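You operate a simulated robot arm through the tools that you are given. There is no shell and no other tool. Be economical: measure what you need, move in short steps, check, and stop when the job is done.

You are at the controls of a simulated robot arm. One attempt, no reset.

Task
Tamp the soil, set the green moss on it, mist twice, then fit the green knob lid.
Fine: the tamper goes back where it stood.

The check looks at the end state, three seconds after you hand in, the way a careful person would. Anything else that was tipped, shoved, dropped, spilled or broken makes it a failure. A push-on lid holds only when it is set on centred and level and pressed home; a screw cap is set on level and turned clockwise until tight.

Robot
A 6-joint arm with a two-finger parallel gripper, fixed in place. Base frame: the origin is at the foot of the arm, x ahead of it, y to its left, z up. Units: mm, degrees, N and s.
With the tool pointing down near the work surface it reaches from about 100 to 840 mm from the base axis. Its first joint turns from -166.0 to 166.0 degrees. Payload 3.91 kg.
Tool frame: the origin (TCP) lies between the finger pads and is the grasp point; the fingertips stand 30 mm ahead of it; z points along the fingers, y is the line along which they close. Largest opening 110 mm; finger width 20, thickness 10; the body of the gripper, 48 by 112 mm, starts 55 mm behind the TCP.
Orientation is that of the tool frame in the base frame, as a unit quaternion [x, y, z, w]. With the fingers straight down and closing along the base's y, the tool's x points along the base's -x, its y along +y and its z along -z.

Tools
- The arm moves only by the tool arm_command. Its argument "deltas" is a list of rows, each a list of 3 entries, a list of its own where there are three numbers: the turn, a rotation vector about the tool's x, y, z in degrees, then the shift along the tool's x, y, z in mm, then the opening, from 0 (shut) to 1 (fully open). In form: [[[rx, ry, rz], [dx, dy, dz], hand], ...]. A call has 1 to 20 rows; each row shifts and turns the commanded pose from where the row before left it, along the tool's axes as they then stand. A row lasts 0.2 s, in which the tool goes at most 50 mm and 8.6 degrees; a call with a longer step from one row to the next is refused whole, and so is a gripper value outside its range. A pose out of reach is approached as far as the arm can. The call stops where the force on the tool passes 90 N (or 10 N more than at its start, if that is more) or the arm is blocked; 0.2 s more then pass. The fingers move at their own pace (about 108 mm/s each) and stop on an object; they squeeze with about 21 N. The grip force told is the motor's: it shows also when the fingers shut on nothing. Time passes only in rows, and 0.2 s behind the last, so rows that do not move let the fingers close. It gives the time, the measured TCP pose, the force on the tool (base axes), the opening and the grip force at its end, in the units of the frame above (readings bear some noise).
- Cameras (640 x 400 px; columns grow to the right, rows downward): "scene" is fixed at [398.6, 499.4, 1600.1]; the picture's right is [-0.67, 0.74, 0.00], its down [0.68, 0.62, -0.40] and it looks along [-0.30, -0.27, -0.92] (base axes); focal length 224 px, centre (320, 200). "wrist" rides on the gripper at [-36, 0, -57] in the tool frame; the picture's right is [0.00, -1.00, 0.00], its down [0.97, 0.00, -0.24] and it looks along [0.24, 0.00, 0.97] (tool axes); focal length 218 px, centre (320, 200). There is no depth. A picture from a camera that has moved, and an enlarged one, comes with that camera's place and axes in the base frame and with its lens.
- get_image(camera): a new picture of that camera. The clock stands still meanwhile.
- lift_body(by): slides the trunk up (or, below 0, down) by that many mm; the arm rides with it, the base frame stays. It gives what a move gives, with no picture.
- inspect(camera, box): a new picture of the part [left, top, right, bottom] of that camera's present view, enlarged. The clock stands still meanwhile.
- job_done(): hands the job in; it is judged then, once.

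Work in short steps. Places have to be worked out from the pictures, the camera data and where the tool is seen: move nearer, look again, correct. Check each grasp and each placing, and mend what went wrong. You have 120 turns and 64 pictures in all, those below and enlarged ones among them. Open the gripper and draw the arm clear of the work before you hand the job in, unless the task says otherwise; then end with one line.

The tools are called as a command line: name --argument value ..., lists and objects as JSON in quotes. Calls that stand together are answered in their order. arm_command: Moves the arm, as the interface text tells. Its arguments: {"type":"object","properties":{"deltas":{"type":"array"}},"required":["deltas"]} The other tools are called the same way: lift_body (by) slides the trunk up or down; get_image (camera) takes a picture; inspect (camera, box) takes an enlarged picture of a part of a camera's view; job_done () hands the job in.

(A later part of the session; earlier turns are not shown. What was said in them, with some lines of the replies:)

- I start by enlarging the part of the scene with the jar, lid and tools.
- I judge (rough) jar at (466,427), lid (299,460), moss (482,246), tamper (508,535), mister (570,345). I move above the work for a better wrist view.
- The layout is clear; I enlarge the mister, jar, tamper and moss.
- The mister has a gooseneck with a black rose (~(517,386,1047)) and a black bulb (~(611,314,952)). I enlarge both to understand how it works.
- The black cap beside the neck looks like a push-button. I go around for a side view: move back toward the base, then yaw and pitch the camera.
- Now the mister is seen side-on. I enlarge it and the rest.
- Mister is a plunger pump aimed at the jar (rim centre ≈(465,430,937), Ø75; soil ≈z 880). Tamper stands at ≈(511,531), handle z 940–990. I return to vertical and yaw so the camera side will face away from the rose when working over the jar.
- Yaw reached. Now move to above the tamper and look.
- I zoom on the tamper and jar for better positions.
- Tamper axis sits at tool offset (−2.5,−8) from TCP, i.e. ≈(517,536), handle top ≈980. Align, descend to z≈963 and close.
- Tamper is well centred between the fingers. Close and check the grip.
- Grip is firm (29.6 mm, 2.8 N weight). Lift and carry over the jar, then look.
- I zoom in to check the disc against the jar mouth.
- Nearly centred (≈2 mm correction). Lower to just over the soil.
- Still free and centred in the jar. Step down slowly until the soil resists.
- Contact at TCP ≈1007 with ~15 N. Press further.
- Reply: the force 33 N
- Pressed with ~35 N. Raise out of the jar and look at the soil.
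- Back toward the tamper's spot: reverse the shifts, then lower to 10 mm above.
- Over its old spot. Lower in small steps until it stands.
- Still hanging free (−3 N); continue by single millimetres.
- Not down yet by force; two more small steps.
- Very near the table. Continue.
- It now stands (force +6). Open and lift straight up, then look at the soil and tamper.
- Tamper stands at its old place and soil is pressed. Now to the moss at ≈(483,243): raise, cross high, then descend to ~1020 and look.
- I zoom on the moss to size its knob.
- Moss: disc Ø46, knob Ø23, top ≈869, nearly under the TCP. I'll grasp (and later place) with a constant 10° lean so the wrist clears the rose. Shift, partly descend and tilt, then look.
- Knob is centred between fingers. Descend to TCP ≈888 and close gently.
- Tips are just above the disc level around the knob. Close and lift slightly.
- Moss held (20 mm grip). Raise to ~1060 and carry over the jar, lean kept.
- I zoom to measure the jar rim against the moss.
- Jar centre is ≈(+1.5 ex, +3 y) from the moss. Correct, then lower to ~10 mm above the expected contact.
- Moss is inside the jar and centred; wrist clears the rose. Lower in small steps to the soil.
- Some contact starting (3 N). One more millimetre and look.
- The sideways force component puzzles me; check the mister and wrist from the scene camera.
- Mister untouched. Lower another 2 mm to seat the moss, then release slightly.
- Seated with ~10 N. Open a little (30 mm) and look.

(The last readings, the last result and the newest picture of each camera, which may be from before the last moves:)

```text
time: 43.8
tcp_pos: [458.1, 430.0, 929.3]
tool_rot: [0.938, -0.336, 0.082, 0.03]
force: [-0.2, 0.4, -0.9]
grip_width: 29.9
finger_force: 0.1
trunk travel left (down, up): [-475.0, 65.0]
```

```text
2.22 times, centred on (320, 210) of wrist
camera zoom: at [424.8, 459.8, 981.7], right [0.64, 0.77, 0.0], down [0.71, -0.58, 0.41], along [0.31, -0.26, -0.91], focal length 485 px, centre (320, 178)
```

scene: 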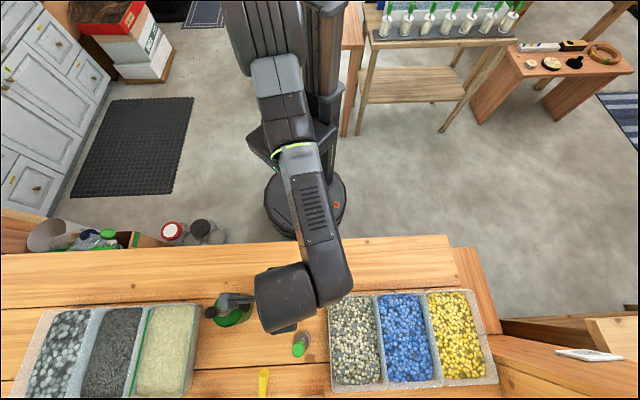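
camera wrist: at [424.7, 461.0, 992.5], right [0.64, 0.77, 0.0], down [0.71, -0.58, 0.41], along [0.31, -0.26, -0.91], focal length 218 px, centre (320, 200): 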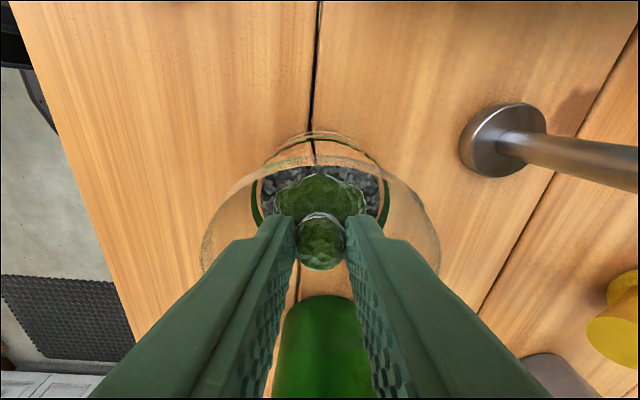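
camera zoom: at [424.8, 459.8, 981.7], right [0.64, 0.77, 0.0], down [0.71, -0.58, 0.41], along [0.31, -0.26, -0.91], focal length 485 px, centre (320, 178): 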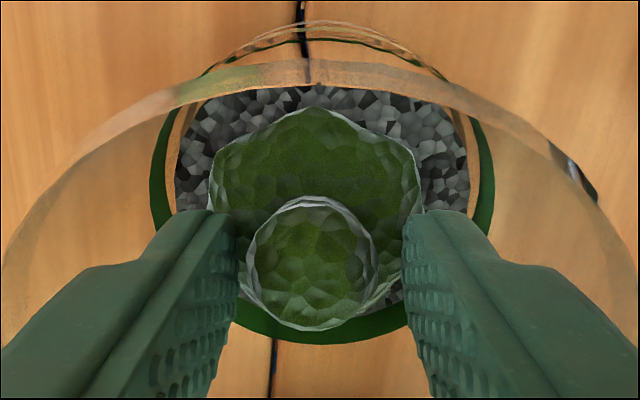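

Moss released and settled onto the soil. Withdraw straight up.

arm_command --deltas '[[[0, 0, 0], [3.5, 0, -19.7], 0.3], [[0, 0, 0], [5.2, 0, -29.5], 0.3], [[0, 0, 0], [6.9, 0, -39.4], 0.4], [[0, 0, 0], [6.9, 0, -39.4], 0.5], [[0, 0, 0], [0, 0, 0], 0.5]]'

inspect --camera "wrist" --box '[240, 100, 400, 200]'

```text
time: 45.0
tcp_pos: [457.9, 431.0, 1064.1]
tool_rot: [0.938, -0.336, 0.083, 0.029]
force: [-0.8, -0.3, 0.1]
grip_width: 54.9
finger_force: 0.0
trunk travel left (down, up): [-475.0, 65.0]
```

```text
4.00 times, centred on (320, 150) of wrist
camera zoom: at [423.7, 459.6, 1115.0], right [0.64, 0.77, 0.0], down [0.71, -0.58, 0.41], along [0.31, -0.26, -0.91], focal length 873 px, centre (320, 400)
```

zoom: 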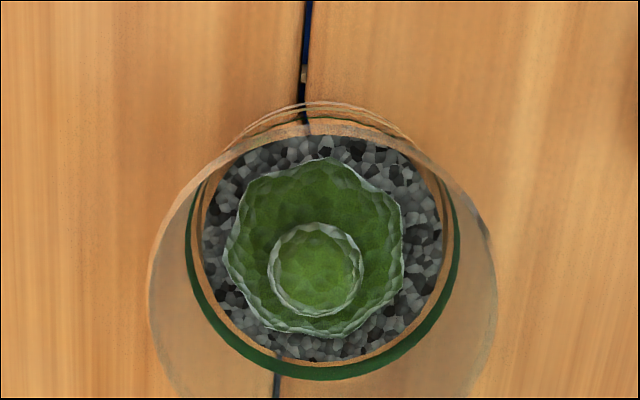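

Moss sits flat and centred on the soil. Next the pump knob at ≈(604,323,~989). Raise above the gooseneck, straighten, move over, fingers shut, and look.

arm_command --deltas '[[[0, 0, 0], [8, 0, -45], 0.4], [[0, 0, 0], [8, 0, -45], 0.3], [[0, 0, 0], [2, 0, -11], 0.2], [[0, -5, 0], [0, 0, 0], 0.1], [[0, -5, 0], [0, 0, 0], 0], [[0, 0, 0], [45.4, -2.3, 0], 0], [[0, 0, 0], [45.4, -2.3, 0], 0], [[0, 0, 0], [45.4, -2.3, 0], 0], [[0, 0, 0], [45.4, -2.2, 0], 0], [[0, 0, 0], [0, 0, 0], 0]]'

get_image --camera "wrist"

```text
time: 47.2
tcp_pos: [605.2, 321.3, 1161.9]
tool_rot: [0.941, -0.337, 0.0, -0.001]
force: [-0.2, -1.0, -0.3]
grip_width: 0.0
finger_force: 21.1
trunk travel left (down, up): [-475.0, 65.0]
```

```text
23 pictures are left
camera wrist: at [577.2, 344.8, 1220.5], right [0.63, 0.77, 0.0], down [0.75, -0.62, 0.24], along [0.19, -0.15, -0.97], focal length 218 px, centre (320, 200)
```

wrist: 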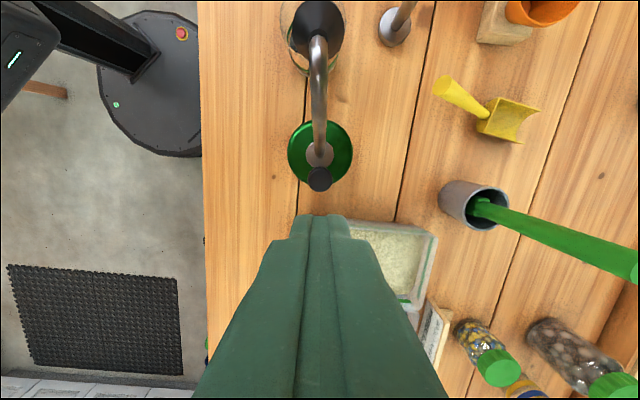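

Knob lies 2.8 mm toward the neck from the TCP. Lean the top away from the gooseneck by 10°, shift, and lower to ~10 mm above the knob.

arm_command --deltas '[[[0, 0, 0], [-1.4, 1, 0], 0], [[0, -5, 0], [0, 0, 0], 0], [[0, -5, 0], [0, 0, 0], 0], [[0, 0, 0], [7.5, 0, 42.7], 0], [[0, 0, 0], [7.5, 0, 42.7], 0], [[0, 0, 0], [6.6, 0, 37.4], 0], [[0, 0, 0], [0, 0, 0], 0]]'

get_image --camera "wrist"

inspect --camera "scene" --box '[150, 220, 310, 340]'

```text
time: 48.8
tcp_pos: [602.7, 320.7, 1038.3]
tool_rot: [0.938, -0.336, -0.083, -0.03]
force: [-0.3, 0.6, -0.3]
grip_width: 0.0
finger_force: 20.9
trunk travel left (down, up): [-475.0, 65.0]
```

```text
22 pictures are left
camera wrist: at [583.4, 337.1, 1101.7], right [0.63, 0.77, 0.0], down [0.77, -0.63, 0.07], along [0.05, -0.04, -1.0], focal length 218 px, centre (320, 200)
```

wrist: 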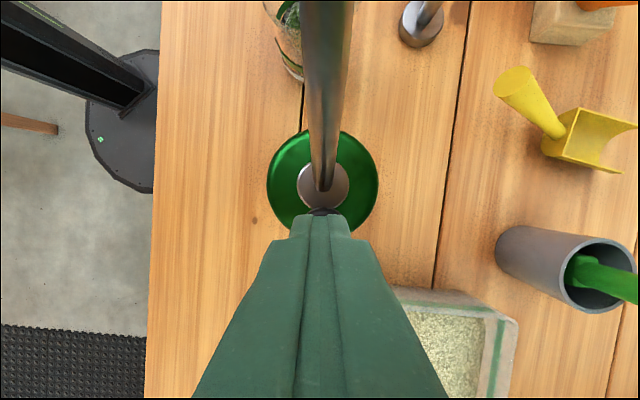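

```text
3.33 times, centred on (230, 280) of scene
camera zoom: at [398.6, 499.4, 1600.1], right [-0.67, 0.74, 0.0], down [0.68, 0.62, -0.4], along [-0.3, -0.27, -0.92], focal length 748 px, centre (620, -67)
```

zoom: 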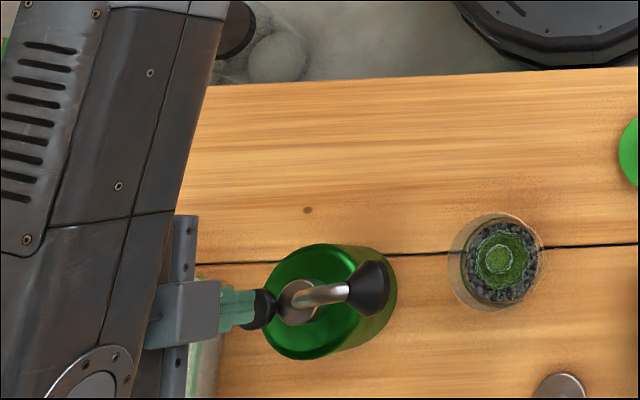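

Tip is over the knob, about 2 mm too far out. Nudge inward and lower in small steps to touch.

arm_command --deltas '[[[0, 0, 0], [-1.97, 0, 0.35], 0], [[0, 0, 0], [0.7, 0, 3.94], 0], [[0, 0, 0], [0.7, 0, 3.94], 0], [[0, 0, 0], [0.52, 0, 2.95], 0], [[0, 0, 0], [0, 0, 0], 0]]'

```text
time: 50.0
tcp_pos: [601.1, 323.3, 1028.2]
tool_rot: [0.938, -0.336, -0.082, -0.03]
force: [-0.3, -0.1, 0.6]
grip_width: 0.0
finger_force: 21.0
trunk travel left (down, up): [-475.0, 65.0]
```

No contact yet (corner ≈997). Continue in 2 mm steps.

arm_command --deltas '[[[0, 0, 0], [0.35, 0, 1.97], 0], [[0, 0, 0], [0.35, 0, 1.97], 0], [[0, 0, 0], [0, 0, 0], 0]]'

```text
time: 50.8
tcp_pos: [602.0, 324.5, 1023.3]
tool_rot: [0.938, -0.336, -0.082, -0.029]
force: [1.4, 0.9, 0.3]
grip_width: 0.0
finger_force: 20.8
trunk travel left (down, up): [-475.0, 65.0]
```

arm_command --deltas '[[[0, 0, 0], [0.35, 0, 1.97], 0], [[0, 0, 0], [0.35, 0, 1.97], 0], [[0, 0, 0], [0, 0, 0], 0]]'

inspect --camera "wrist" --box '[260, 150, 380, 240]'

```text
time: 51.6
tcp_pos: [602.9, 323.4, 1019.4]
tool_rot: [0.938, -0.336, -0.083, -0.03]
force: [0.1, 0.9, 0.2]
grip_width: 0.1
finger_force: 20.8
trunk travel left (down, up): [-475.0, 65.0]
```

```text
4.44 times, centred on (320, 195) of wrist
camera zoom: at [582.2, 340.1, 1083.5], right [0.64, 0.77, 0.0], down [0.77, -0.63, 0.07], along [0.05, -0.04, -1.0], focal length 970 px, centre (320, 222)
```

zoom: 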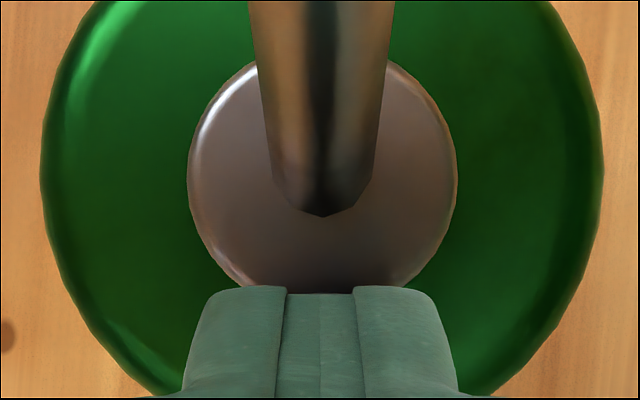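

Knob is under the tips. Continue down.

arm_command --deltas '[[[0, 0, 0], [0.35, 0, 1.97], 0], [[0, 0, 0], [0.35, 0, 1.97], 0], [[0, 0, 0], [0, 0, 0], 0]]'

```text
time: 52.4
tcp_pos: [602.5, 323.8, 1016.0]
tool_rot: [0.938, -0.335, -0.082, -0.03]
force: [0.4, 1.1, 0.8]
grip_width: 0.1
finger_force: 20.8
trunk travel left (down, up): [-475.0, 65.0]
```

arm_command --deltas '[[[0, 0, 0], [0.35, 0, 1.97], 0], [[0, 0, 0], [0.35, 0, 1.97], 0], [[0, 0, 0], [0, 0, 0], 0]]'

```text
time: 53.2
tcp_pos: [601.0, 324.0, 1011.5]
tool_rot: [0.938, -0.336, -0.082, -0.03]
force: [0.5, -0.7, 2.7]
grip_width: 0.0
finger_force: 21.1
trunk travel left (down, up): [-475.0, 65.0]
```

Contact at tip z≈980. Now press the stroke.

arm_command --deltas '[[[0, 0, 0], [0.52, 0, 2.95], 0], [[0, 0, 0], [0.52, 0, 2.95], 0], [[0, 0, 0], [0, 0, 0], 0]]'

inspect --camera "scene" --box '[170, 260, 330, 340]'

```text
time: 54.0
tcp_pos: [601.8, 324.0, 1006.6]
tool_rot: [0.938, -0.336, -0.081, -0.03]
force: [2.6, -1.8, 11.0]
grip_width: 0.0
finger_force: 21.0
trunk travel left (down, up): [-475.0, 65.0]
```

```text
4.00 times, centred on (250, 300) of scene
camera zoom: at [398.6, 499.4, 1600.1], right [-0.67, 0.74, 0.0], down [0.68, 0.62, -0.4], along [-0.3, -0.27, -0.92], focal length 898 px, centre (600, -200)
```

zoom: 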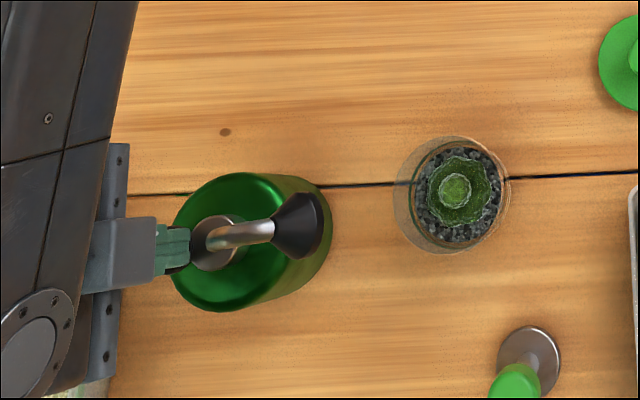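

Spring-like (11 N after ~5 mm). Continue to the end of the stroke.

arm_command --deltas '[[[0, 0, 0], [0.35, 0, 1.97], 0], [[0, 0, 0], [0.35, 0, 1.97], 0], [[0, 0, 0], [0, 0, 0], 0]]'

inspect --camera "scene" --box '[170, 260, 330, 340]'

```text
time: 54.8
tcp_pos: [600.1, 324.0, 1005.1]
tool_rot: [0.938, -0.336, -0.08, -0.031]
force: [11.4, 0.7, 30.0]
grip_width: 0.2
finger_force: 21.4
trunk travel left (down, up): [-475.0, 65.0]
```

```text
4.00 times, centred on (250, 300) of scene
camera zoom: at [398.6, 499.4, 1600.1], right [-0.67, 0.74, 0.0], down [0.68, 0.62, -0.4], along [-0.3, -0.27, -0.92], focal length 898 px, centre (600, -200)
```

zoom: 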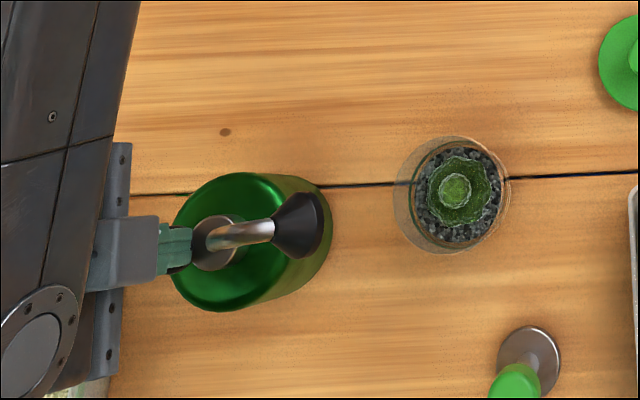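

Hard stop at 30 N (with some sideways force). Release fully and check the moss for wetting.

arm_command --deltas '[[[0, 0, 0], [-0.87, 0, -4.92], 0], [[0, 0, 0], [-0.87, 0, -4.92], 0], [[0, 0, 0], [-0.87, 0, -4.92], 0], [[0, 0, 0], [0, 0, 0], 0]]'

inspect --camera "scene" --box '[260, 285, 310, 320]'

```text
time: 55.8
tcp_pos: [601.1, 324.1, 1016.9]
tool_rot: [0.938, -0.336, -0.082, -0.029]
force: [-0.5, 0.3, 0.6]
grip_width: 0.0
finger_force: 20.7
trunk travel left (down, up): [-475.0, 65.0]
```

```text
11.43 times, centred on (285, 302) of scene
camera zoom: at [398.6, 499.4, 1600.1], right [-0.67, 0.74, 0.0], down [0.68, 0.62, -0.4], along [-0.3, -0.27, -0.92], focal length 2566 px, centre (720, -971)
```

zoom: 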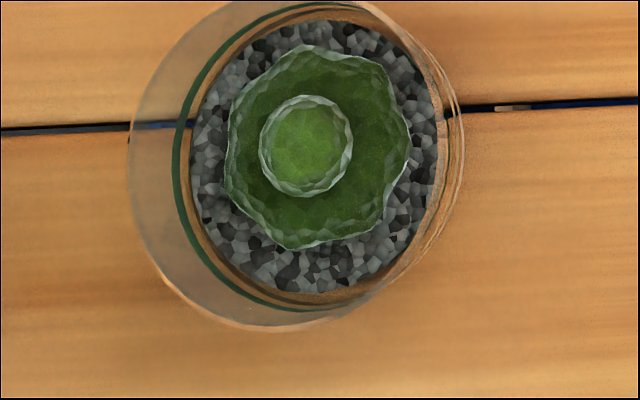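

Knob is up again. Second stroke: shift 1.5 mm outward, press quicker, and take a picture at once to see mist.

arm_command --deltas '[[[0, 0, 0], [1.48, 0, -0.26], 0], [[0, 0, 0], [1.04, 0, 5.9], 0], [[0, 0, 0], [1.6, 0, 9.06], 0]]'

get_image --camera "scene"

```text
time: 56.6
tcp_pos: [601.8, 324.9, 1006.4]
tool_rot: [0.938, -0.337, -0.08, -0.032]
force: [-1.0, -2.2, 19.1]
grip_width: 0.0
finger_force: 21.1
trunk travel left (down, up): [-475.0, 65.0]
```

```text
16 pictures are left
```

scene: 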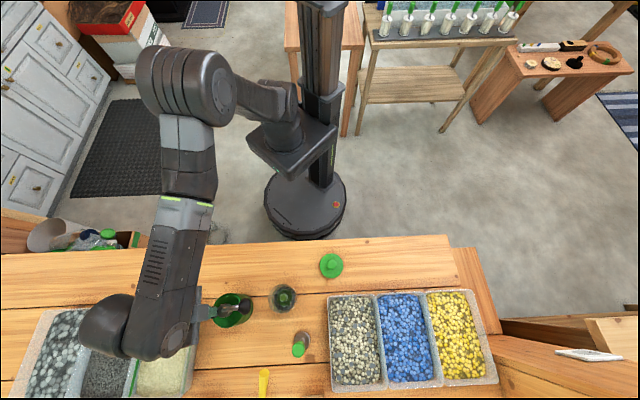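

Not clearly at the stop yet (19 N); push 2 mm more to complete this stroke.

arm_command --deltas '[[[0, 0, 0], [0.35, 0, 1.97], 0], [[0, 0, 0], [0, 0, 0], 0]]'

inspect --camera "scene" --box '[210, 275, 310, 335]'

```text
time: 57.2
tcp_pos: [601.1, 322.7, 1002.8]
tool_rot: [0.938, -0.337, -0.08, -0.032]
force: [6.3, 0.7, 33.2]
grip_width: 0.0
finger_force: 21.4
trunk travel left (down, up): [-475.0, 65.0]
```

```text
6.40 times, centred on (260, 305) of scene
camera zoom: at [398.6, 499.4, 1600.1], right [-0.67, 0.74, 0.0], down [0.68, 0.62, -0.4], along [-0.3, -0.27, -0.92], focal length 1437 px, centre (704, -472)
```

zoom: 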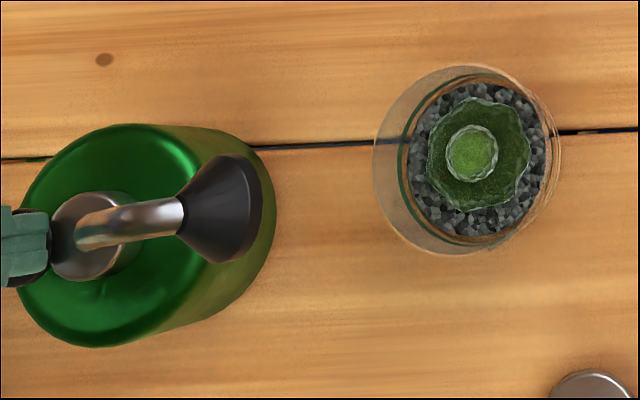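

Stop reached (33 N). Release and compare the moss in the same enlarged view.

arm_command --deltas '[[[0, 0, 0], [-0.87, 0, -4.92], 0], [[0, 0, 0], [-0.87, 0, -4.92], 0], [[0, 0, 0], [-1.74, 0, -9.85], 0], [[0, 0, 0], [-1.74, 0, -9.85], 0], [[0, 0, 0], [0, 0, 0], 0]]'

inspect --camera "scene" --box '[260, 285, 310, 320]'

```text
time: 58.4
tcp_pos: [603.5, 322.4, 1029.1]
tool_rot: [0.938, -0.336, -0.082, -0.03]
force: [0.6, -0.9, 0.7]
grip_width: 0.0
finger_force: 20.5
trunk travel left (down, up): [-475.0, 65.0]
```

```text
11.43 times, centred on (285, 302) of scene
camera zoom: at [398.6, 499.4, 1600.1], right [-0.67, 0.74, 0.0], down [0.68, 0.62, -0.4], along [-0.3, -0.27, -0.92], focal length 2566 px, centre (720, -971)
```

zoom: 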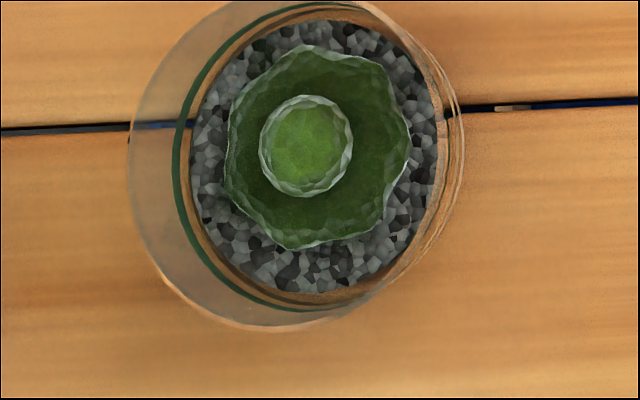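

Moss has visibly darkened with the misting; two full strokes given. Now rise, straighten, and travel high to the lid at ≈(300,460).

arm_command --deltas '[[[0, 0, 0], [-7.9, 0, -44.7], 0], [[0, 0, 0], [-7.9, 0, -44.7], 0], [[0, 0, 0], [-7.9, 0, -44.7], 0], [[0, 5, 0], [0, 0, 0], 0], [[0, 5, 0], [0, 0, 0], 0], [[0, 0, 0], [-46, 12.3, 0], 0], [[0, 0, 0], [-46, 12.3, 0], 0], [[0, 0, 0], [-46, 12.3, 0], 0], [[0, 0, 0], [-46, 12.3, 0], 0], [[0, 0, 0], [-46, 12.3, 0], 0.3], [[0, 0, 0], [-46, 12.3, 0], 0.5], [[0, 0, 0], [-46, 12.3, 0], 0.7], [[0, 0, 0], [0, 0, 45], 0.7], [[0, 0, 0], [0, 0, 45], 0.7], [[0, 0, 0], [0, 0, 45], 0.7], [[0, 0, 0], [0, 0, 0], 0.7]]'

get_image --camera "wrist"

```text
time: 61.8
tcp_pos: [298.4, 459.9, 1031.0]
tool_rot: [0.942, -0.337, 0.0, 0.0]
force: [0.8, -0.4, 0.4]
grip_width: 77.2
finger_force: 0.1
trunk travel left (down, up): [-475.0, 65.0]
```

```text
13 pictures are left
camera wrist: at [270.6, 482.6, 1088.8], right [0.64, 0.77, 0.0], down [0.75, -0.62, 0.24], along [0.19, -0.15, -0.97], focal length 218 px, centre (320, 200)
```

wrist: 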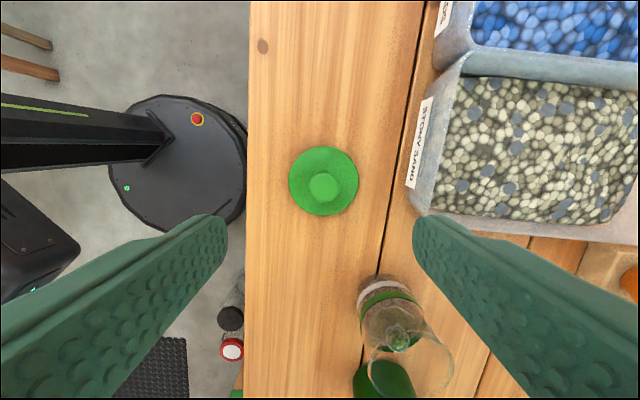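

Lid disc Ø76 is under the TCP, offset y −3. Align, lower to ~z 916 and look.

arm_command --deltas '[[[0, 0, 0], [0, -3, 35], 0.6], [[0, 0, 0], [0, 0, 40], 0.5], [[0, 0, 0], [0, 0, 40], 0.5], [[0, 0, 0], [0, 0, 0], 0.5]]'

inspect --camera "wrist" --box '[220, 130, 420, 280]'

```text
time: 62.8
tcp_pos: [300.4, 464.6, 915.8]
tool_rot: [0.942, -0.337, 0.001, 0.0]
force: [0.3, -0.5, -0.5]
grip_width: 54.8
finger_force: 0.1
trunk travel left (down, up): [-475.0, 65.0]
```

```text
2.67 times, centred on (320, 205) of wrist
camera zoom: at [273.0, 487.4, 975.1], right [0.63, 0.77, 0.0], down [0.75, -0.62, 0.24], along [0.19, -0.15, -0.97], focal length 582 px, centre (320, 187)
```

zoom: 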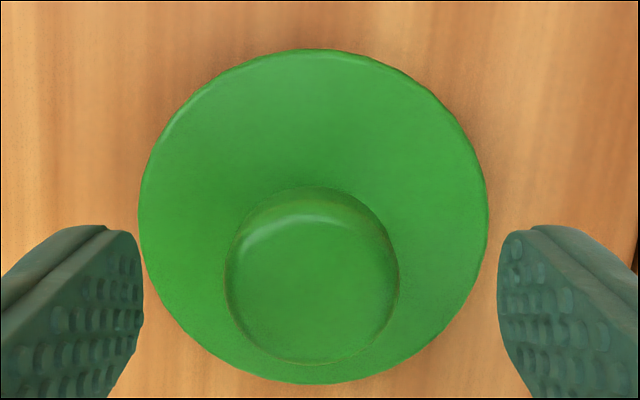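

Knob Ø26, top ≈885–890. Small correction, descend to TCP ≈893, and close.

arm_command --deltas '[[[0, 0, 0], [-1, 1.5, 10], 0.5], [[0, 0, 0], [0, 0, 13], 0.45], [[0, 0, 0], [0, 0, 0], 0.35], [[0, 0, 0], [0, 0, 0], 0.2], [[0, 0, 0], [0, 0, 0], 0.1], [[0, 0, 0], [0, 0, 0], 0.1], [[0, 0, 0], [0, 0, 0], 0.1]]'

inspect --camera "wrist" --box '[220, 130, 420, 280]'

```text
time: 64.4
tcp_pos: [298.1, 463.1, 893.1]
tool_rot: [0.941, -0.338, 0.0, 0.0]
force: [-0.3, -0.5, 0.4]
grip_width: 28.3
finger_force: 20.9
trunk travel left (down, up): [-475.0, 65.0]
```

```text
2.67 times, centred on (320, 205) of wrist
camera zoom: at [271.2, 486.7, 951.2], right [0.64, 0.77, 0.0], down [0.75, -0.62, 0.24], along [0.19, -0.15, -0.97], focal length 582 px, centre (320, 187)
```

zoom: 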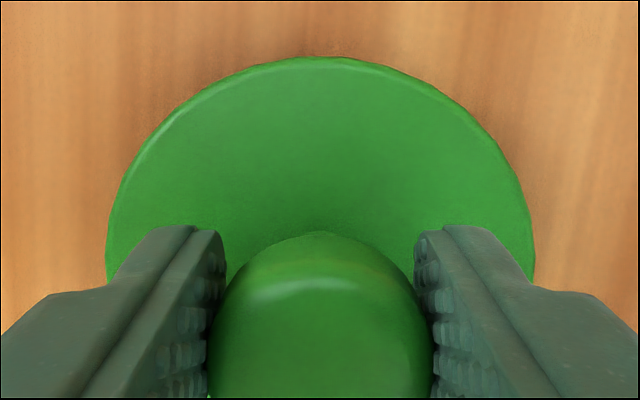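

Lid knob gripped (28.3 mm). Comparing views, the jar has shifted a few mm toward the rose when the moss seated, so I re-measure: lift the lid and stop beside the jar with the jar in view.

arm_command --deltas '[[[0, 0, 0], [0, 0, -40], 0.1], [[0, 0, 0], [0, 0, -40], 0.1], [[0, 0, 0], [0, 0, -40], 0.1], [[0, 0, 0], [38.9, 3.2, 0], 0.1], [[0, 0, 0], [38.9, 3.2, 0], 0.1], [[0, 0, 0], [38.9, 3.2, 0], 0.1], [[0, 0, 0], [38.9, 3.3, 0], 0.1], [[0, 0, 0], [0, 0, 0], 0.1], [[0, 0, 0], [0, 0, 0], 0.1]]'

inspect --camera "wrist" --box '[220, 110, 540, 310]'

```text
time: 66.4
tcp_pos: [412.5, 354.5, 1013.1]
tool_rot: [0.942, -0.337, -0.001, 0.0]
force: [-0.7, 0.4, -0.6]
grip_width: 28.3
finger_force: 21.0
trunk travel left (down, up): [-475.0, 65.0]
```

```text
2.00 times, centred on (380, 210) of wrist
camera zoom: at [384.5, 377.7, 1070.9], right [0.63, 0.77, 0.0], down [0.75, -0.62, 0.24], along [0.19, -0.15, -0.97], focal length 436 px, centre (200, 180)
```

zoom: 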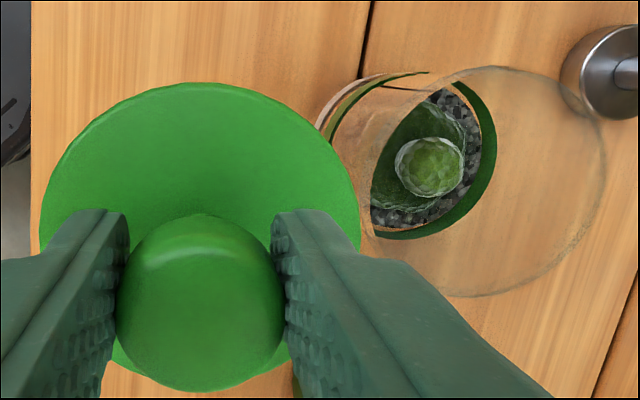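

Jar centre now at (ex≈+0.2, y −90) from TCP ≈(470,424); lid centre is ≈+4.4 ex from TCP. Move so they line up, still 24 mm above the rim, and check.

arm_command --deltas '[[[0, 0, 0], [-1.4, -30, 0], 0.1], [[0, 0, 0], [-1.4, -30, 0], 0.1], [[0, 0, 0], [-1.4, -30, 0], 0.1], [[0, 0, 0], [0, 0, 12], 0.1], [[0, 0, 0], [0, 0, 0], 0.1]]'

get_image --camera "wrist"

inspect --camera "scene" --box '[200, 240, 360, 340]'

```text
time: 67.6
tcp_pos: [465.5, 428.6, 1000.0]
tool_rot: [0.941, -0.338, 0.0, 0.0]
force: [0.2, -0.3, -1.0]
grip_width: 28.4
finger_force: 21.6
trunk travel left (down, up): [-475.0, 65.0]
```

```text
9 pictures are left
camera wrist: at [437.3, 449.6, 1058.9], right [0.64, 0.77, 0.0], down [0.75, -0.62, 0.24], along [0.19, -0.15, -0.97], focal length 218 px, centre (320, 200)
```

wrist: 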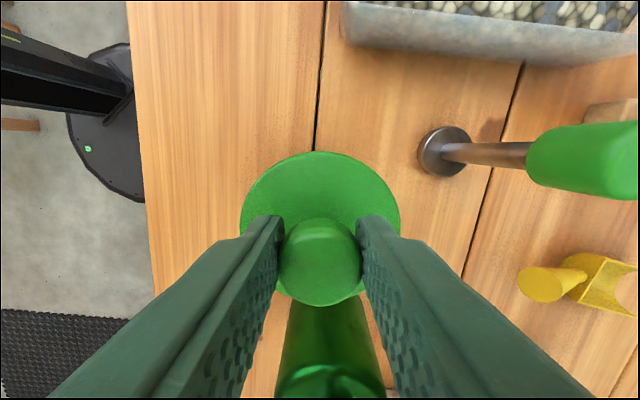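

```text
4.00 times, centred on (280, 290) of scene
camera zoom: at [398.6, 499.4, 1600.1], right [-0.67, 0.74, 0.0], down [0.68, 0.62, -0.4], along [-0.3, -0.27, -0.92], focal length 898 px, centre (480, -160)
```

zoom: 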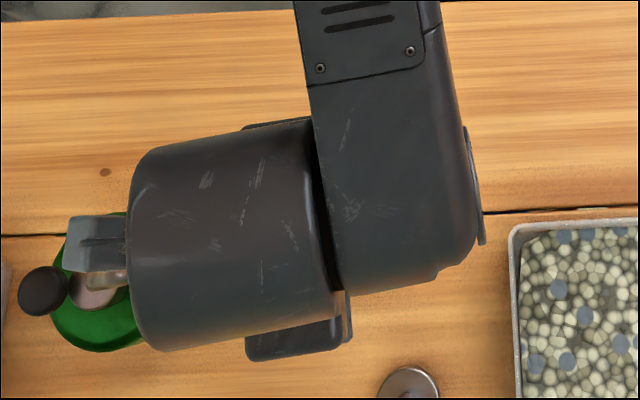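

Nothing of the rim shows beside the lid, mister clear. Lower in small steps to find contact.

arm_command --deltas '[[[0, 0, 0], [0, 0, 3], 0.1], [[0, 0, 0], [0, 0, 3], 0.1], [[0, 0, 0], [0, 0, 2], 0.1], [[0, 0, 0], [0, 0, 0], 0.1]]'

```text
time: 68.6
tcp_pos: [464.9, 426.5, 992.7]
tool_rot: [0.941, -0.338, 0.0, 0.0]
force: [0.0, 1.0, 0.1]
grip_width: 28.4
finger_force: 20.7
trunk travel left (down, up): [-475.0, 65.0]
```

arm_command --deltas '[[[0, 0, 0], [0, 0, 2], 0.1], [[0, 0, 0], [0, 0, 2], 0.1], [[0, 0, 0], [0, 0, 0], 0.1]]'

```text
time: 69.4
tcp_pos: [463.8, 425.3, 988.7]
tool_rot: [0.941, -0.337, 0.0, -0.001]
force: [0.0, 0.1, -0.7]
grip_width: 28.3
finger_force: 20.8
trunk travel left (down, up): [-475.0, 65.0]
```

arm_command --deltas '[[[0, 0, 0], [0, 0, 1.5], 0.1], [[0, 0, 0], [0, 0, 1.5], 0.1], [[0, 0, 0], [0, 0, 0], 0.1]]'

```text
time: 70.2
tcp_pos: [465.2, 427.2, 986.4]
tool_rot: [0.942, -0.336, -0.001, 0.001]
force: [-0.5, 0.9, 0.0]
grip_width: 28.5
finger_force: 21.2
trunk travel left (down, up): [-475.0, 65.0]
```

Still free; look closely at the lid's edge against the jar before going further.

inspect --camera "wrist" --box '[220, 120, 420, 245]'

arm_command --deltas '[[[0, 0, 0], [0, 0, 1.5], 0.1], [[0, 0, 0], [0, 0, 1.5], 0.1], [[0, 0, 0], [0, 0, 0], 0.1]]'

```text
3.20 times, centred on (320, 182) of wrist
camera zoom: at [437.1, 449.7, 1044.0], right [0.64, 0.77, 0.0], down [0.75, -0.62, 0.24], along [0.19, -0.15, -0.97], focal length 698 px, centre (320, 256)
```

zoom: 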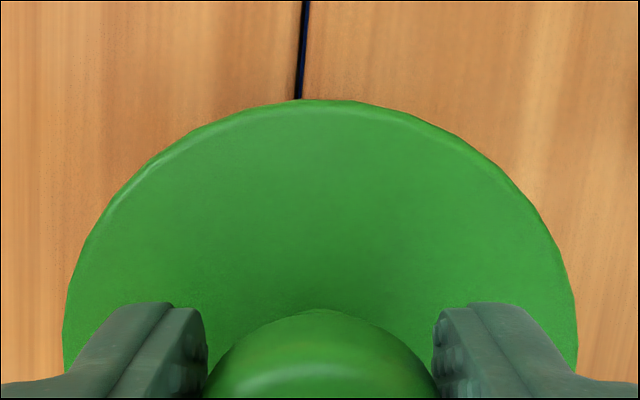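

```text
time: 71.0
tcp_pos: [466.0, 426.5, 984.4]
tool_rot: [0.942, -0.337, 0.003, -0.002]
force: [2.4, 0.1, 22.5]
grip_width: 28.9
finger_force: 21.2
trunk travel left (down, up): [-475.0, 65.0]
```

Contact: 22 N at TCP ≈984. Press on by small steps and watch for it to seat.

arm_command --deltas '[[[0, 0, 0], [0, 0, 1.5], 0.1], [[0, 0, 0], [0, 0, 1.5], 0.1], [[0, 0, 0], [0, 0, 0], 0.1]]'

```text
time: 71.8
tcp_pos: [464.4, 426.6, 985.5]
tool_rot: [0.941, -0.337, 0.002, -0.003]
force: [6.3, 3.1, 45.0]
grip_width: 28.4
finger_force: 20.4
trunk travel left (down, up): [-475.0, 65.0]
```

45 N and rigid. Press a little more to be sure, then relax.

arm_command --deltas '[[[0, 0, 0], [0, 0, 1.5], 0.1], [[0, 0, 0], [0, 0, 1], 0.1], [[0, 0, 0], [0, 0, 0], 0.1]]'

```text
time: 72.6
tcp_pos: [464.2, 427.0, 982.9]
tool_rot: [0.941, -0.338, 0.002, -0.006]
force: [10.1, 2.1, 51.9]
grip_width: 28.6
finger_force: 21.3
trunk travel left (down, up): [-475.0, 65.0]
```

Relax the pressure, open the fingers, and rise to look at the lid.

arm_command --deltas '[[[0, 0, 0], [0, 0, -3], 0.1], [[0, 0, 0], [0, 0, -2.5], 0.1], [[0, 0, 0], [0, 0, 0], 0.3], [[0, 0, 0], [0, 0, 0], 0.45], [[0, 0, 0], [0, 0, 0], 0.5], [[0, 0, 0], [0, 0, -40], 0.5], [[0, 0, 0], [0, 0, -40], 0.5], [[0, 0, 0], [0, 0, -20], 0.5], [[0, 0, 0], [0, 0, 0], 0.5]]'

get_image --camera "wrist"

```text
time: 74.6
tcp_pos: [466.2, 427.6, 1083.3]
tool_rot: [0.941, -0.337, 0.0, 0.0]
force: [0.0, -0.6, 0.5]
grip_width: 55.0
finger_force: 0.0
trunk travel left (down, up): [-475.0, 65.0]
```

```text
6 pictures are left
camera wrist: at [437.6, 450.2, 1142.2], right [0.63, 0.77, 0.0], down [0.75, -0.62, 0.24], along [0.19, -0.15, -0.97], focal length 218 px, centre (320, 200)
```

wrist: 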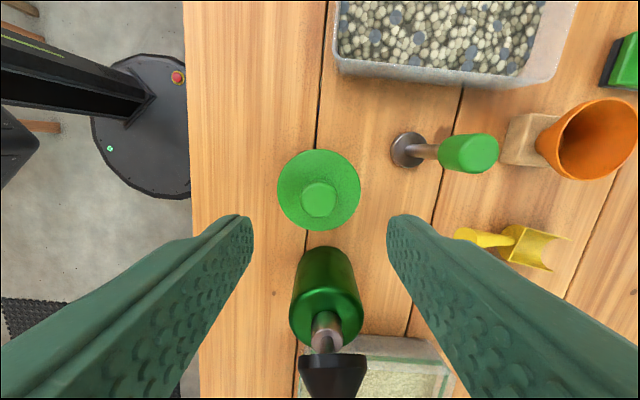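

Lid sits on the jar; I check its level from the side: back off along −ex, raise and pitch the camera toward the jar.

arm_command --deltas '[[[0, 0, 0], [0, 0, -40], 0.5], [[0, 0, 0], [-46, 0, 0], 0.5], [[0, 0, 0], [-46, 0, 0], 0.5], [[0, 0, 0], [-46, 0, 0], 0.7], [[0, 0, 0], [-46, 0, 0], 0.9], [[0, 0, 0], [-36, 0, 0], 1], [[0, 8.3, 0], [0, 0, 0], 1], [[0, 8.3, 0], [0, 0, 0], 1], [[0, 8.3, 0], [0, 0, 0], 1], [[0, 8.3, 0], [0, 0, 0], 1], [[0, 8.3, 0], [0, 0, 0], 1], [[0, 8.3, 0], [0, 0, 0], 1], [[0, 0, 0], [0, 0, 0], 1]]'

inspect --camera "wrist" --box '[250, 100, 410, 260]'

```text
time: 77.4
tcp_pos: [294.3, 566.6, 1122.4]
tool_rot: [0.854, -0.306, 0.397, 0.142]
force: [0.2, -0.1, 0.4]
grip_width: 110.2
finger_force: 0.0
trunk travel left (down, up): [-475.0, 65.0]
```

```text
2.50 times, centred on (330, 180) of wrist
camera zoom: at [243.3, 609.4, 1132.9], right [0.64, 0.77, 0.0], down [0.34, -0.28, 0.9], along [0.69, -0.57, -0.44], focal length 546 px, centre (295, 250)
```

zoom: 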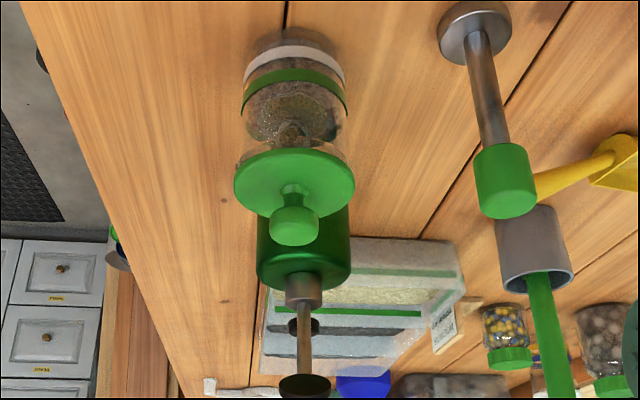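

Upside-down side view; enlarge the lid and jar joint.

inspect --camera "wrist" --box '[300, 105, 360, 205]'

```text
4.00 times, centred on (330, 155) of wrist
camera zoom: at [243.3, 609.4, 1132.9], right [0.64, 0.77, 0.0], down [0.34, -0.28, 0.9], along [0.69, -0.57, -0.44], focal length 873 px, centre (280, 380)
```

zoom: 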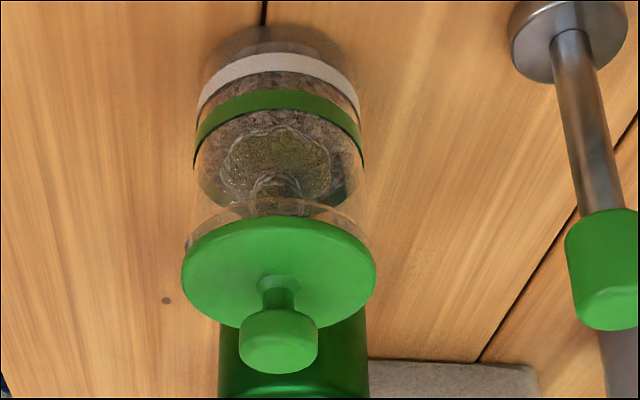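

I need a tighter look at the gap between disc and glass.

inspect --camera "wrist" --box '[302, 145, 358, 180]'

```text
11.43 times, centred on (330, 162) of wrist
camera zoom: at [243.3, 609.4, 1132.9], right [0.64, 0.77, 0.0], down [0.34, -0.28, 0.9], along [0.69, -0.57, -0.44], focal length 2494 px, centre (206, 629)
```

zoom: 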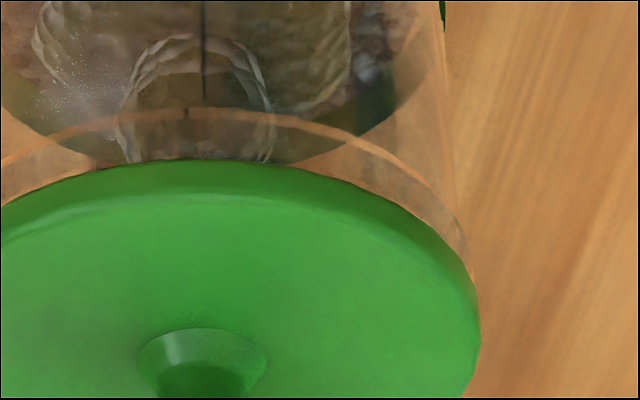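

The disc appears ~8 mm above the glass rim: the lid is level and centred but its plug isn't pushed in — the fingers slipped on the knob. I return above it with closed fingers to press on the knob top.

arm_command --deltas '[[[0, -8.3, 0], [0, 0, 0], 0.8], [[0, -8.3, 0], [0, 0, 0], 0.5], [[0, -8.3, 0], [0, 0, 0], 0.3], [[0, -8.3, 0], [0, 0, 0], 0], [[0, -8.3, 0], [0, 0, 0], 0], [[0, -8.3, 0], [0, 0, 0], 0], [[0, 0, 0], [44.9, 0, 0], 0], [[0, 0, 0], [44.9, 0, 0], 0], [[0, 0, 0], [44.9, 0, 0], 0], [[0, 0, 0], [44.9, 0, 0], 0], [[0, 0, 0], [44.9, 0, 0], 0], [[0, 0, 0], [0, 0, 40], 0], [[0, 0, 0], [0, 0, 40], 0], [[0, 0, 0], [0, 0, 20], 0], [[0, 0, 0], [0, 0, 0], 0]]'

inspect --camera "wrist" --box '[240, 120, 400, 240]'

```text
time: 80.6
tcp_pos: [468.2, 424.4, 1021.2]
tool_rot: [0.942, -0.337, 0.001, 0.0]
force: [0.2, -0.5, -0.3]
grip_width: 0.0
finger_force: 21.1
trunk travel left (down, up): [-475.0, 65.0]
```

```text
3.33 times, centred on (320, 180) of wrist
camera zoom: at [439.2, 448.0, 1079.4], right [0.64, 0.77, 0.0], down [0.75, -0.62, 0.24], along [0.19, -0.15, -0.97], focal length 728 px, centre (320, 267)
```

zoom: 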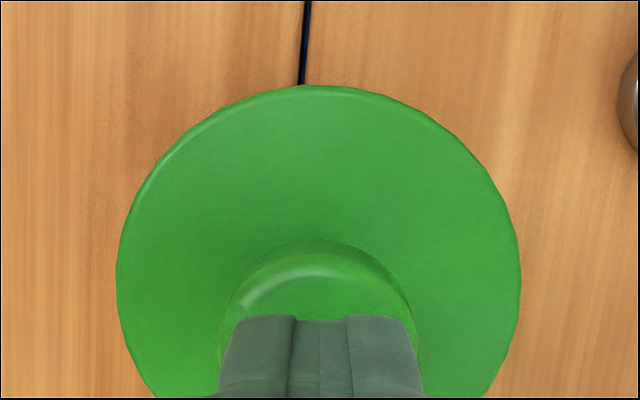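

Tips are over the knob centre (1.5 mm correction). Lower to contact and press.

arm_command --deltas '[[[0, 0, 0], [1.5, 0, 3], 0], [[0, 0, 0], [0, 0, 3], 0], [[0, 0, 0], [0, 0, 3], 0], [[0, 0, 0], [0, 0, 0], 0]]'

```text
time: 81.6
tcp_pos: [469.5, 422.7, 1013.2]
tool_rot: [0.942, -0.337, -0.001, -0.001]
force: [-0.1, 0.4, -0.3]
grip_width: 0.2
finger_force: 21.6
trunk travel left (down, up): [-475.0, 65.0]
```

arm_command --deltas '[[[0, 0, 0], [0, 0, 2], 0], [[0, 0, 0], [0, 0, 2], 0], [[0, 0, 0], [0, 0, 2], 0], [[0, 0, 0], [0, 0, 0], 0]]'

```text
time: 82.6
tcp_pos: [468.6, 422.4, 1009.4]
tool_rot: [0.941, -0.338, 0.0, -0.001]
force: [0.3, 0.9, 9.9]
grip_width: 0.0
finger_force: 20.6
trunk travel left (down, up): [-475.0, 65.0]
```

Contact on the knob top at z≈979 (10 N). Press further.

arm_command --deltas '[[[0, 0, 0], [0, 0, 2], 0], [[0, 0, 0], [0, 0, 2], 0], [[0, 0, 0], [0, 0, 2], 0], [[0, 0, 0], [0, 0, 0], 0]]'

```text
time: 83.6
tcp_pos: [469.3, 423.3, 1009.0]
tool_rot: [0.942, -0.337, 0.004, -0.006]
force: [4.4, 3.9, 59.2]
grip_width: 0.0
finger_force: 21.0
trunk travel left (down, up): [-475.0, 65.0]
```

arm_command --deltas '[[[0, 0, 0], [0, 0, 1.5], 0], [[0, 0, 0], [0, 0, 1], 0], [[0, 0, 0], [0, 0, 0], 0]]'

```text
time: 84.4
tcp_pos: [469.0, 422.3, 1008.8]
tool_rot: [0.941, -0.338, 0.003, -0.009]
force: [3.2, 3.4, 69.9]
grip_width: 0.0
finger_force: 20.4
trunk travel left (down, up): [-475.0, 65.0]
```

Rigid at 70 N with no movement: the lid is home (the arc seen earlier fits the plug's lower edge inside the glass, matching lid bottom ≈931). Release upward and withdraw toward the base side.

arm_command --deltas '[[[0, 0, 0], [0, 0, -5], 0], [[0, 0, 0], [0, 0, -10], 0], [[0, 0, 0], [0, 0, -40], 0], [[0, 0, 0], [0, 0, -45], 0], [[0, 0, 0], [0, 0, -45], 0.2], [[0, 0, 0], [-40, 0, -10], 0.5], [[0, 0, 0], [-45, 15, 0], 0.8], [[0, 0, 0], [-45, 15, 0], 1], [[0, 0, 0], [-45, 15, 0], 1], [[0, 0, 0], [-45, 15, 0], 1], [[0, 0, 0], [0, 0, 0], 1]]'

inspect --camera "scene" --box '[190, 270, 330, 360]'

```text
time: 86.8
tcp_pos: [264.2, 514.1, 1155.7]
tool_rot: [0.941, -0.337, 0.0, 0.0]
force: [0.1, 0.9, -0.1]
grip_width: 109.8
finger_force: 0.0
trunk travel left (down, up): [-475.0, 65.0]
```

```text
4.44 times, centred on (260, 315) of scene
camera zoom: at [398.6, 499.4, 1600.1], right [-0.67, 0.74, 0.0], down [0.68, 0.62, -0.4], along [-0.3, -0.27, -0.92], focal length 998 px, centre (587, -311)
```

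zoom: 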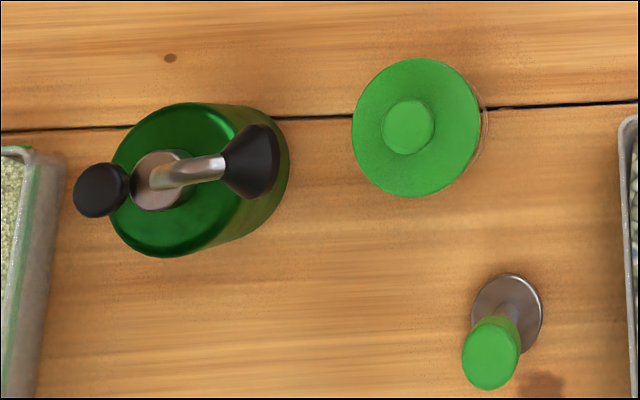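

Lid sits level and centred, the mister and tamper stand where they were, and the arm is clear. Handing in.

job_done

```text
The job is handed in.
```

The soil is tamped, the moss is set on it, it has been misted with two full pump strokes, and the green knob lid is on; the tamper is back where it stood. The jar slid about 7 mm towards the mister while the moss was being set, and I left it there. I never saw the spray itself, only the moss darkening. I judged the lid fully home because it didn't move under a 70 N press, though one side view looked like a possible gap.
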